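You operate a simulated robot arm through the tools that you are given. There is no shell and no other tool. Be economical: measure what you need, move in short steps, check, and stop when the job is done.

Carry out the task below with a simulated robot arm. There is one attempt and no reset: what you move stays moved.

TASK
Put the grey socks from the top of the long table on the green book and the red socks on the card.
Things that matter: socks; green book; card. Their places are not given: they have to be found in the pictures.

It is judged by the outcome, as a careful person would: the job done as asked, and still so three seconds after it is handed in. It fails if anything else is knocked over, pushed out of place, dropped, spilled or broken.

THE ROBOT
A 6-joint arm with a two-finger parallel gripper, fixed in place. Base frame: the origin is at the foot of the arm, x ahead of it, y to its left, z up; the work surface is at about z = 76. Lengths are in cm, angles in rad, forces in N, time in s.
With the tool pointing down near the work surface it reaches from about 26 to 68 cm from the base axis. Its first joint turns from -1.152 to 1.152 rad. Payload 2.9 kg.
Tool frame: the origin (TCP) lies between the finger pads and is the grasp point; the fingertips stand 3 cm ahead of it; z points along the fingers, y is the line along which they close. The gripper opens to 11 cm. The fingers are 2 cm wide and 1 cm thick; the gripper's body (4.8 by 11.2 cm) begins 5.5 cm behind the TCP.
Orientation is that of the tool frame in the base frame, as [roll, pitch, yaw] about the fixed x, y, z axes, in that order (R = Rz(yaw) Ry(pitch) Rx(roll)). With the fingers straight down and closing along the base's y, the tool's x points along the base's -x, its y along +y and its z along -z.

THE INTERFACE
- The arm moves only by the tool jog_arm. Its argument "rows" is one flat list of numbers, 5 for each row, row after row: the finger opening in cm, from 0 to 11, then the shift along the base's x, y, z in cm, then the turn about the base's z in rad. In form: [hand, dx, dy, dz, spin, hand, dx, dy, dz, spin, ...]. A call has 1 to 12 rows; each row shifts and turns the commanded pose from where the row before left it. A row lasts 0.2 s, in which the tool goes at most 5 cm and 0.15 rad; a call with a longer step from one row to the next is refused whole, and so is a gripper value outside its range. A pose out of reach is approached as far as the arm can. The call stops where the force on the tool passes 40 N (or 10 N more than at its start, if that is more) or the arm is blocked; 0.2 s more then pass. The fingers move at their own pace (about 10.8 cm/s each) and stop on an object; they squeeze with about 38 N. The grip force told is the motor's: it shows also when the fingers shut on nothing. Time passes only in rows, and 0.2 s behind the last, so rows that do not move let the fingers close. It gives the time, the measured TCP pose, the force on the tool (base axes), the opening and the grip force at its end, in the units of the frame above (readings bear some noise).
- Cameras (640 x 400 px; columns grow to the right, rows downward): "scene" is fixed at [8.93, 43.82, 136.57]; the picture's right is [-0.68, -0.73, 0.00], its down [-0.48, 0.45, -0.76] and it looks along [0.55, -0.52, -0.65] (base axes); focal length 348 px, centre (320, 200). "wrist" rides on the gripper at [-3.6, 0, -5.7] in the tool frame; the picture's right is [0.00, -1.00, 0.00], its down [0.97, 0.00, -0.24] and it looks along [0.24, 0.00, 0.97] (tool axes); focal length 218 px, centre (320, 200).
- snapshot(camera): a new picture of that camera. No time passes.
- point_at(camera, pixels): for up to 12 pixels [column, row] of the newest picture of that camera ("zoom" is the newest enlarged one), the place [x, y, z] in the base frame of the surface seen there, good to about 0.2 cm, but the place of the scene camera against the robot may be out by one fixed shift of up to 2.5 cm in any direction. No time passes.
- close_up(camera, box): a new picture of the part [left, top, right, bottom] of that camera's present view, enlarged. No time passes.
- sign_off(): hands the job in; it is judged then, once.

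Work in short steps. Measure before you move; look again where a grasp or a placing could have gone wrong, and mend it. You have 60 turns and 26 pictures in all, the two below and enlarged ones among them. Open the gripper and draw the arm clear of the work before you hand the job in, unless the task says otherwise; then end with one line.

The tools are called by a JSON object that holds its "api" and its "payload". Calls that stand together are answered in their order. jog_arm: Moves the arm, as the interface text tells. Its arguments: {"type":"object","properties":{"rows":{"type":"array"}},"required":["rows"]} The other tools are called the same way: snapshot (camera) takes a picture; point_at (camera, pixels) gives the place of the surface under pixels of a picture; close_up (camera, box) takes an enlarged picture of a part of a camera's view; sign_off () hands the job in.

At the start:

```text
clock: 0.0
position: [43.23, 20.43, 107.75]
tcp_rot: [3.139, -0.001, -3.141]
force: [-0.4, -0.5, -1.0]
width: 11.0
grasp_force: 0.0
```

scene: 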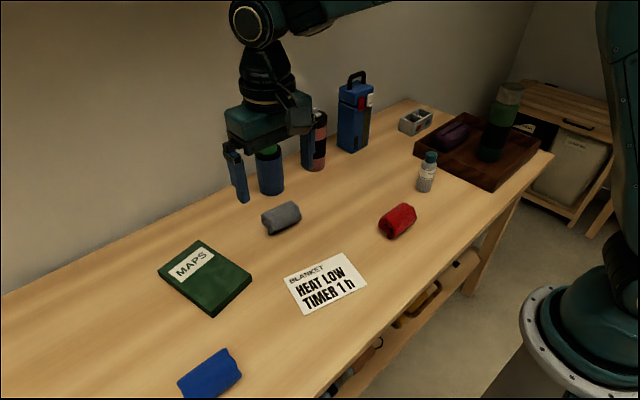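
wrist: 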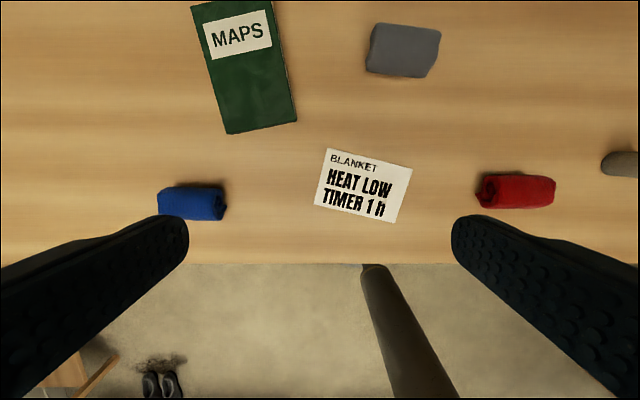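

The wrist view shows the grey roll (403,50), the red roll (517,190), the book (245,70) and the card (363,185). I'll measure them with the wrist camera.

{"api": "point_at", "payload": {"camera": "wrist", "pixels": [[403, 50], [372, 50], [438, 55], [405, 28], [400, 72], [517, 190], [482, 190], [552, 190], [245, 90], [363, 185], [515, 206], [515, 177]]}}

{"api": "point_at", "payload": {"camera": "scene", "pixels": [[281, 215], [398, 218], [205, 278], [326, 283], [428, 170], [270, 165], [160, 270], [211, 316], [251, 278], [197, 241]]}}

{"api": "close_up", "payload": {"camera": "scene", "box": [150, 130, 470, 330]}}

```text
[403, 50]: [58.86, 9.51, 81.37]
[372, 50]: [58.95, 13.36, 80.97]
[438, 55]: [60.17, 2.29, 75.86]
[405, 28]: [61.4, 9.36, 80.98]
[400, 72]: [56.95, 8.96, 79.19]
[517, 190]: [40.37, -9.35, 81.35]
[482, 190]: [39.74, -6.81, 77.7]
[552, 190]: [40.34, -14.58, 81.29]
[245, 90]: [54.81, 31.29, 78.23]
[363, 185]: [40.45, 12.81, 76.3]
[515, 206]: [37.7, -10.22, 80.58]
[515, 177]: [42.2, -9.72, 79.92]
```

```text
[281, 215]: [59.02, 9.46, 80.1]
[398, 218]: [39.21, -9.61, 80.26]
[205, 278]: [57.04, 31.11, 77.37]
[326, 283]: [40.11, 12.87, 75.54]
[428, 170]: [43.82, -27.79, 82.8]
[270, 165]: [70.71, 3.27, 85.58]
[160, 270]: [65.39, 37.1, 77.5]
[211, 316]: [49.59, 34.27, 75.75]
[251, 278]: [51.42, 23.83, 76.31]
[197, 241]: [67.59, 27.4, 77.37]
```

```text
2.00 times, centred on (310, 230) of scene
```

zoom: 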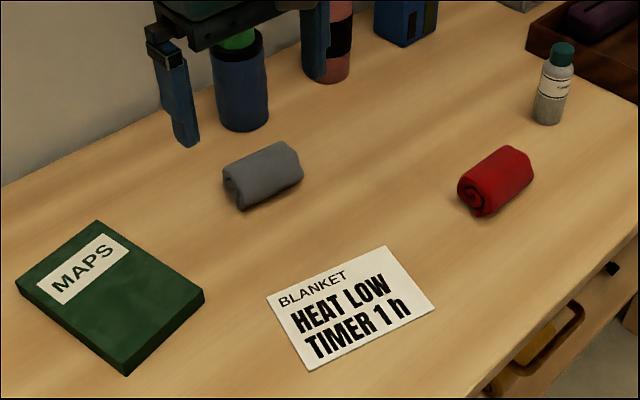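

Both rolls lie along y: grey at about (59, 8.8), red at about (40, -10.5). They are about 5.5 cm thick, so I turn the gripper 90° to close across them and move above the red one first.

{"api": "jog_arm", "payload": {"rows": [11, -0.3, -2.8, -1, -0.15, 11, -0.3, -2.8, -1, -0.15, 11, -0.3, -2.8, -1, -0.15, 11, -0.3, -2.8, -1, -0.15, 11, -0.3, -2.8, -1, -0.15, 11, -0.3, -2.8, -1, -0.15, 11, -0.3, -2.8, -1, -0.15, 11, -0.3, -2.8, -1, -0.15, 11, -0.3, -2.8, -1, -0.15, 11, -0.3, -2.8, -1, -0.15, 11, 0, -2.8, -1, -0.07]}}

{"api": "snapshot", "payload": {"camera": "wrist"}}

```text
clock: 2.4
position: [40.45, -10.41, 96.75]
tcp_rot: [-3.142, 0.0, 1.57]
force: [0.1, -0.5, 0.4]
width: 11.0
grasp_force: 0.0
```

```text
22 pictures are left
```

wrist: 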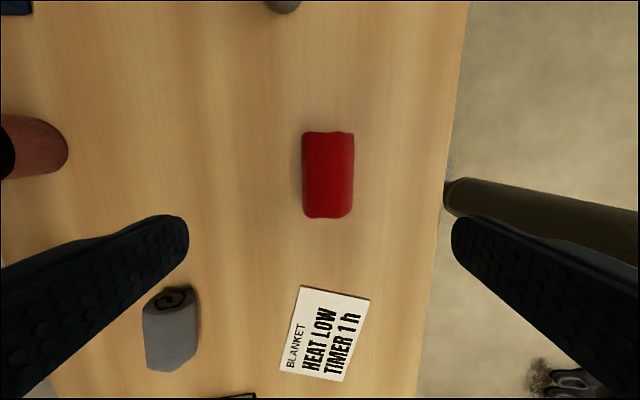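

Red is well aligned with the gripper. I measure its ends and the card corners, and the visible end of the grey roll.

{"api": "point_at", "payload": {"camera": "wrist", "pixels": [[328, 137], [328, 213], [306, 170], [351, 170], [328, 175], [302, 288], [368, 299], [281, 371], [342, 380], [170, 310], [170, 365]]}}

```text
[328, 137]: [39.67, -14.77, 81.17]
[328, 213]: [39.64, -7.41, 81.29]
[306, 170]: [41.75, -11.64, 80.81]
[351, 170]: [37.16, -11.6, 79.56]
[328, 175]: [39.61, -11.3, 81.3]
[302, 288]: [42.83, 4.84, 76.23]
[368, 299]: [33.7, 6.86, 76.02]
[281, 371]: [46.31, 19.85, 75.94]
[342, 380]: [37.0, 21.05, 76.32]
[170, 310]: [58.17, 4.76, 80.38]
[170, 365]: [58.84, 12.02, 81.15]
```

Red centre is (39.6, -11.1) and card centre is (40, 13.1). I descend to z = 79.6 over red and close.

{"api": "jog_arm", "payload": {"rows": [11, -0.85, -0.7, -3, 0, 11, 0, 0, -4, 0, 11, 0, 0, -4, 0, 11, 0, 0, -3, 0, 11, 0, 0, -2, 0, 11, 0, 0, -1.1, 0, 11, 0, 0, 0, 0, 0, 0, 0, 0, 0, 0, 0, 0, 0, 0, 0, 0, 0, 0, 0, 0, 0, 0, 0, 0]}}

```text
clock: 4.8
position: [39.37, -11.14, 79.58]
tcp_rot: [3.141, 0.0, 1.572]
force: [0.1, -0.3, -0.6]
width: 6.82
grasp_force: 37.8
```

Gripped at 6.8 cm wide. I lift and carry it over the card.

{"api": "jog_arm", "payload": {"rows": [0, 0, 0, 2, 0, 0, 0, 0, 4, 0, 0, 0, 0, 3, 0, 0, 0.1, 4, 0, 0, 0, 0.1, 4, 0, 0, 0, 0.1, 4, 0, 0, 0, 0.1, 4, 0, 0, 0, 0, 4, 0, 0, 0, 0, 4.2, 0, 0, 0, 0, 0, 0, 0]}}

{"api": "snapshot", "payload": {"camera": "scene"}}

```text
clock: 7.0
position: [39.95, 13.01, 88.55]
tcp_rot: [3.141, -0.001, 1.573]
force: [-0.4, -0.1, 0.1]
width: 6.83
grasp_force: 37.7
```

```text
21 pictures are left
```

scene: 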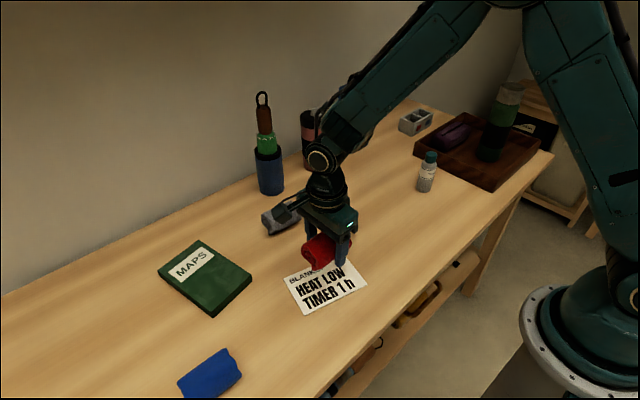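

Red is held. I lower it onto the card, release it and rise.

{"api": "jog_arm", "payload": {"rows": [0, 0, 0, -4, 0, 0, 0, 0, -3, 0, 0, 0, 0, -1, 0, 0, 0, 0, -0.7, 0, 0, 0, 0, 0, 0, 9, 0, 0, 0, 0, 9, 0, 0, 0, 0, 9, 0, 0, 2, 0, 9, 0, 0, 4, 0, 9, 0, 0, 4, 0, 9, 0, 0, 4, 0]}}

{"api": "snapshot", "payload": {"camera": "scene"}}

{"api": "snapshot", "payload": {"camera": "wrist"}}

```text
clock: 9.4
position: [39.61, 12.93, 93.7]
tcp_rot: [-3.14, -0.001, 1.573]
force: [0.3, 0.6, -0.4]
width: 9.01
grasp_force: 0.1
```

```text
20 pictures are left
```

scene: 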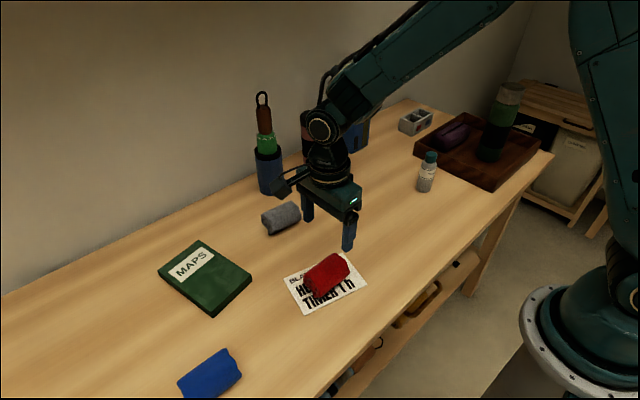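

```text
19 pictures are left
```

wrist: 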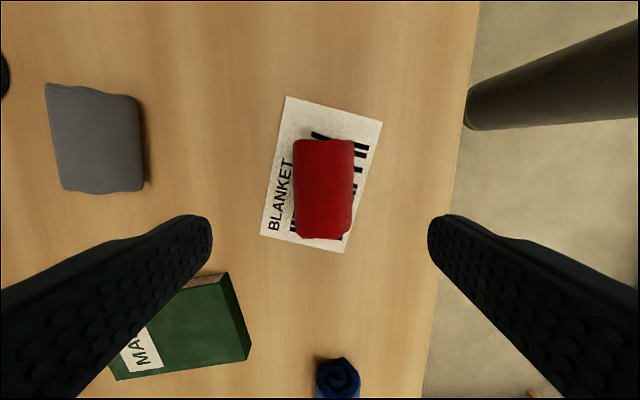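

Red is on the card and the card hasn't moved. Next I measure grey, and the tall item in the can at (265,110), and the part sticking out of the wrist at (285,185) for clearance.

{"api": "point_at", "payload": {"camera": "scene", "pixels": [[263, 100], [266, 122], [270, 180], [278, 187], [290, 180], [320, 125], [330, 160], [310, 210], [258, 160], [330, 190]]}}

{"api": "point_at", "payload": {"camera": "wrist", "pixels": [[95, 90], [100, 185], [58, 140], [138, 140], [95, 140], [240, 330], [200, 330], [222, 282], [170, 310]]}}

{"api": "close_up", "payload": {"camera": "scene", "box": [210, 80, 410, 280]}}

```text
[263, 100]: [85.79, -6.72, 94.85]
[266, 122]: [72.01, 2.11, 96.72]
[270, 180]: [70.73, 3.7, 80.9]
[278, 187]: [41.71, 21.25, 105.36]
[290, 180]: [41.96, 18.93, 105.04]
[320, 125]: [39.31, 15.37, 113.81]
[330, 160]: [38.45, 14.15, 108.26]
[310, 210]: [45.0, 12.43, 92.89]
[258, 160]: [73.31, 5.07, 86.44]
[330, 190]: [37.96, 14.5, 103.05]
```

```text
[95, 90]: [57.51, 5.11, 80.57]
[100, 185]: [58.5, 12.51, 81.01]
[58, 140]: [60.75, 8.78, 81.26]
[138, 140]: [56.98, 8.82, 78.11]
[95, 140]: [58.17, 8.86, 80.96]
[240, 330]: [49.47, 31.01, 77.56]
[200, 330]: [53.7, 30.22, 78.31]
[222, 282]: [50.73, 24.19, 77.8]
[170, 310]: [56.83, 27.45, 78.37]
```

```text
2.00 times, centred on (310, 180) of scene
```

zoom: 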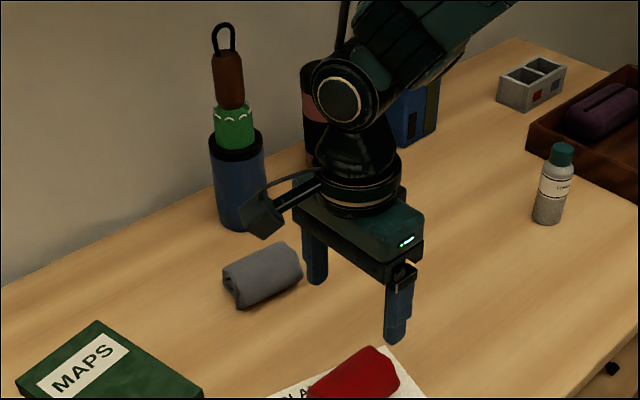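

The wrist has clearance: the can's near face is at x≈70.7 and the fingers reach about 65. I move above grey (58.8, 8.8), descend and close.

{"api": "jog_arm", "payload": {"rows": [11, 4, -1, 0, 0, 11, 4, -1, 0, 0, 11, 4, -1, 0, 0, 11, 4, -1, 0, 0, 11, 3, -0.3, 0, 0, 11, 0, 0, -4, 0, 11, 0, 0, -4, 0, 11, 0, 0, 0, 0]}}

{"api": "snapshot", "payload": {"camera": "wrist"}}

```text
clock: 11.2
position: [58.81, 8.57, 85.96]
tcp_rot: [-3.141, 0.002, 1.572]
force: [0.1, -0.6, -0.5]
width: 10.99
grasp_force: 0.1
```

```text
17 pictures are left
```

wrist: 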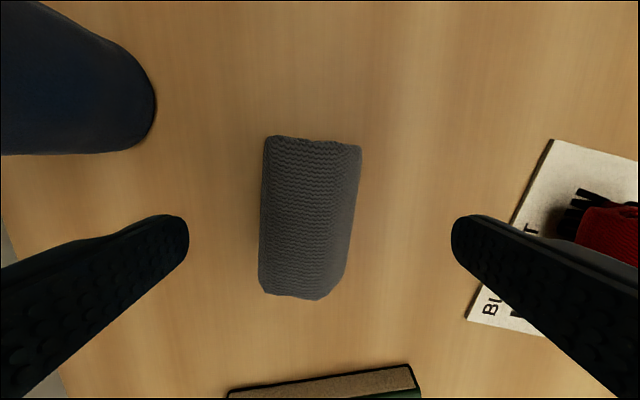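

Grey sits between the fingers, tilted about 0.08 rad. I correct the turn, descend, grip and lift.

{"api": "jog_arm", "payload": {"rows": [11, 0.1, 0, -2, -0.08, 11, 0, 0, -3, 0, 11, 0, 0, -1.2, 0, 11, 0, 0, 0, 0, 0, 0, 0, 0, 0, 0, 0, 0, 0, 0, 0, 0, 0, 0, 0, 0, 0, 0, 0, 0, 0, 0, 0, 2, 0, 0, 0, 0, 4, 0, 0, 0, 0, 4, 0, 0, 0, 0, 0, 0]}}

{"api": "snapshot", "payload": {"camera": "wrist"}}

```text
clock: 13.8
position: [58.85, 8.78, 89.62]
tcp_rot: [-3.141, -0.001, 1.492]
force: [0.7, -0.2, -0.4]
width: 6.82
grasp_force: 37.5
```

```text
16 pictures are left
```

wrist: 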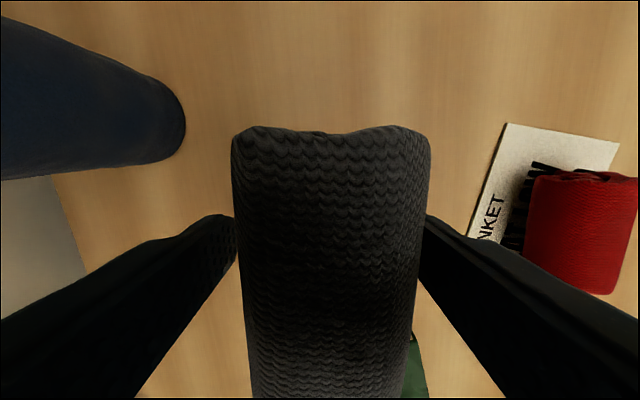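

Grey is held. I carry it to the book centre (57.2, 30.5), turning +0.27 rad to line up with the book.

{"api": "jog_arm", "payload": {"rows": [0, -0.3, 4, 1, 0, 0, -0.3, 4, 0, 0.1, 0, -0.3, 4, 0, 0.1, 0, -0.3, 4, 0, 0.07, 0, -0.4, 4, 0, 0, 0, 0, 1.7, 0, 0, 0, 0, 0, -2, 0, 0, 0, 0, 0, 0]}}

{"api": "snapshot", "payload": {"camera": "scene"}}

```text
clock: 15.6
position: [57.22, 30.35, 88.49]
tcp_rot: [-3.141, -0.001, 1.762]
force: [-0.6, 0.3, -0.8]
width: 6.81
grasp_force: 38.3
```

```text
15 pictures are left
```

scene: 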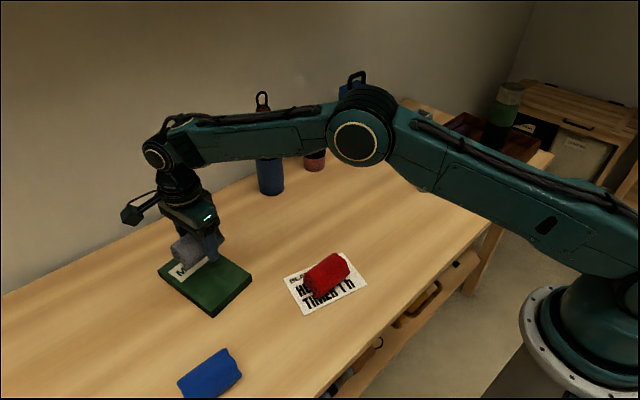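

The reach is fine. I lower to z≈82.1, release and rise.

{"api": "jog_arm", "payload": {"rows": [0, 0, 0, -3, 0, 0, 0, 0, -2, 0, 0, 0, 0, -1, 0, 0, 0, 0, -0.4, 0, 0, 0, 0, 0, 0, 9, 0, 0, 0, 0, 9, 0, 0, 0, 0, 9, 0, 0, 2, 0, 9, 0, 0, 4, 0, 9, 0, 0, 4, 0, 9, -4, 0, 2, 0, 9, -4, 0, 2, 0]}}

{"api": "snapshot", "payload": {"camera": "scene"}}

{"api": "snapshot", "payload": {"camera": "wrist"}}

```text
clock: 18.2
position: [49.21, 30.34, 96.31]
tcp_rot: [3.141, 0.002, 1.763]
force: [0.0, -0.1, -0.5]
width: 8.99
grasp_force: 0.0
```

```text
14 pictures are left
```

scene: 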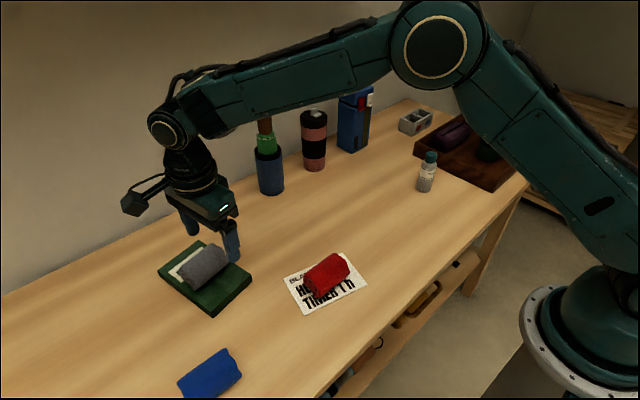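

```text
13 pictures are left
```

wrist: 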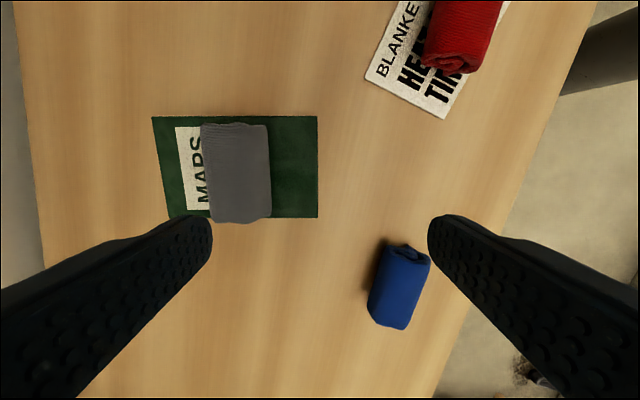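

Both rolls rest where asked, and the book and card are unmoved. I draw the arm up and clear.

{"api": "jog_arm", "payload": {"rows": [11, -1, -2, 4, 0, 11, -1, -3, 4, 0, 11, -1, -3, 3, 0, 11, 0, 0, 0, 0, 11, 0, 0, 0, 0]}}

{"api": "snapshot", "payload": {"camera": "scene"}}

```text
refused: row 2 steps farther than a row can; nothing moved
```

```text
12 pictures are left
```

scene: 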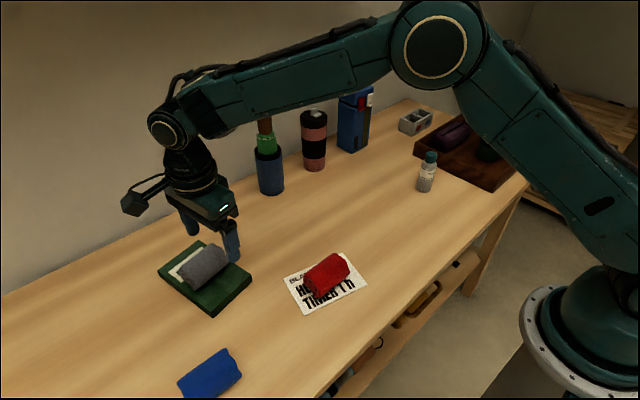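

That call was refused because a row was too long, so I repeat it with smaller steps.

{"api": "jog_arm", "payload": {"rows": [11, -1, -2, 3, 0, 11, -1, -2, 3, 0, 11, -1, -2, 3, 0, 11, 0, 0, 0, 0, 11, 0, 0, 0, 0]}}

{"api": "snapshot", "payload": {"camera": "scene"}}

```text
clock: 19.4
position: [46.28, 24.44, 105.26]
tcp_rot: [-3.141, 0.0, 1.764]
force: [1.0, 1.1, -0.5]
width: 11.01
grasp_force: 0.0
```

```text
11 pictures are left
```

scene: 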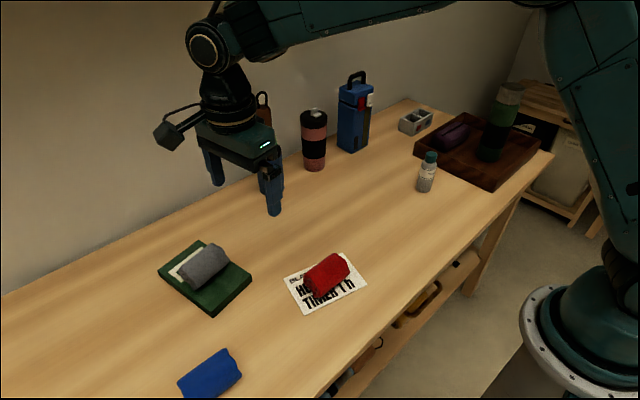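

Everything is in place and the arm is clear, so I hand the job in.

{"api": "sign_off", "payload": {}}

```text
The job is handed in.
```

The grey socks are on the green book and the red socks are on the card. Nothing else was moved, and the gripper is open with the arm clear of the table.
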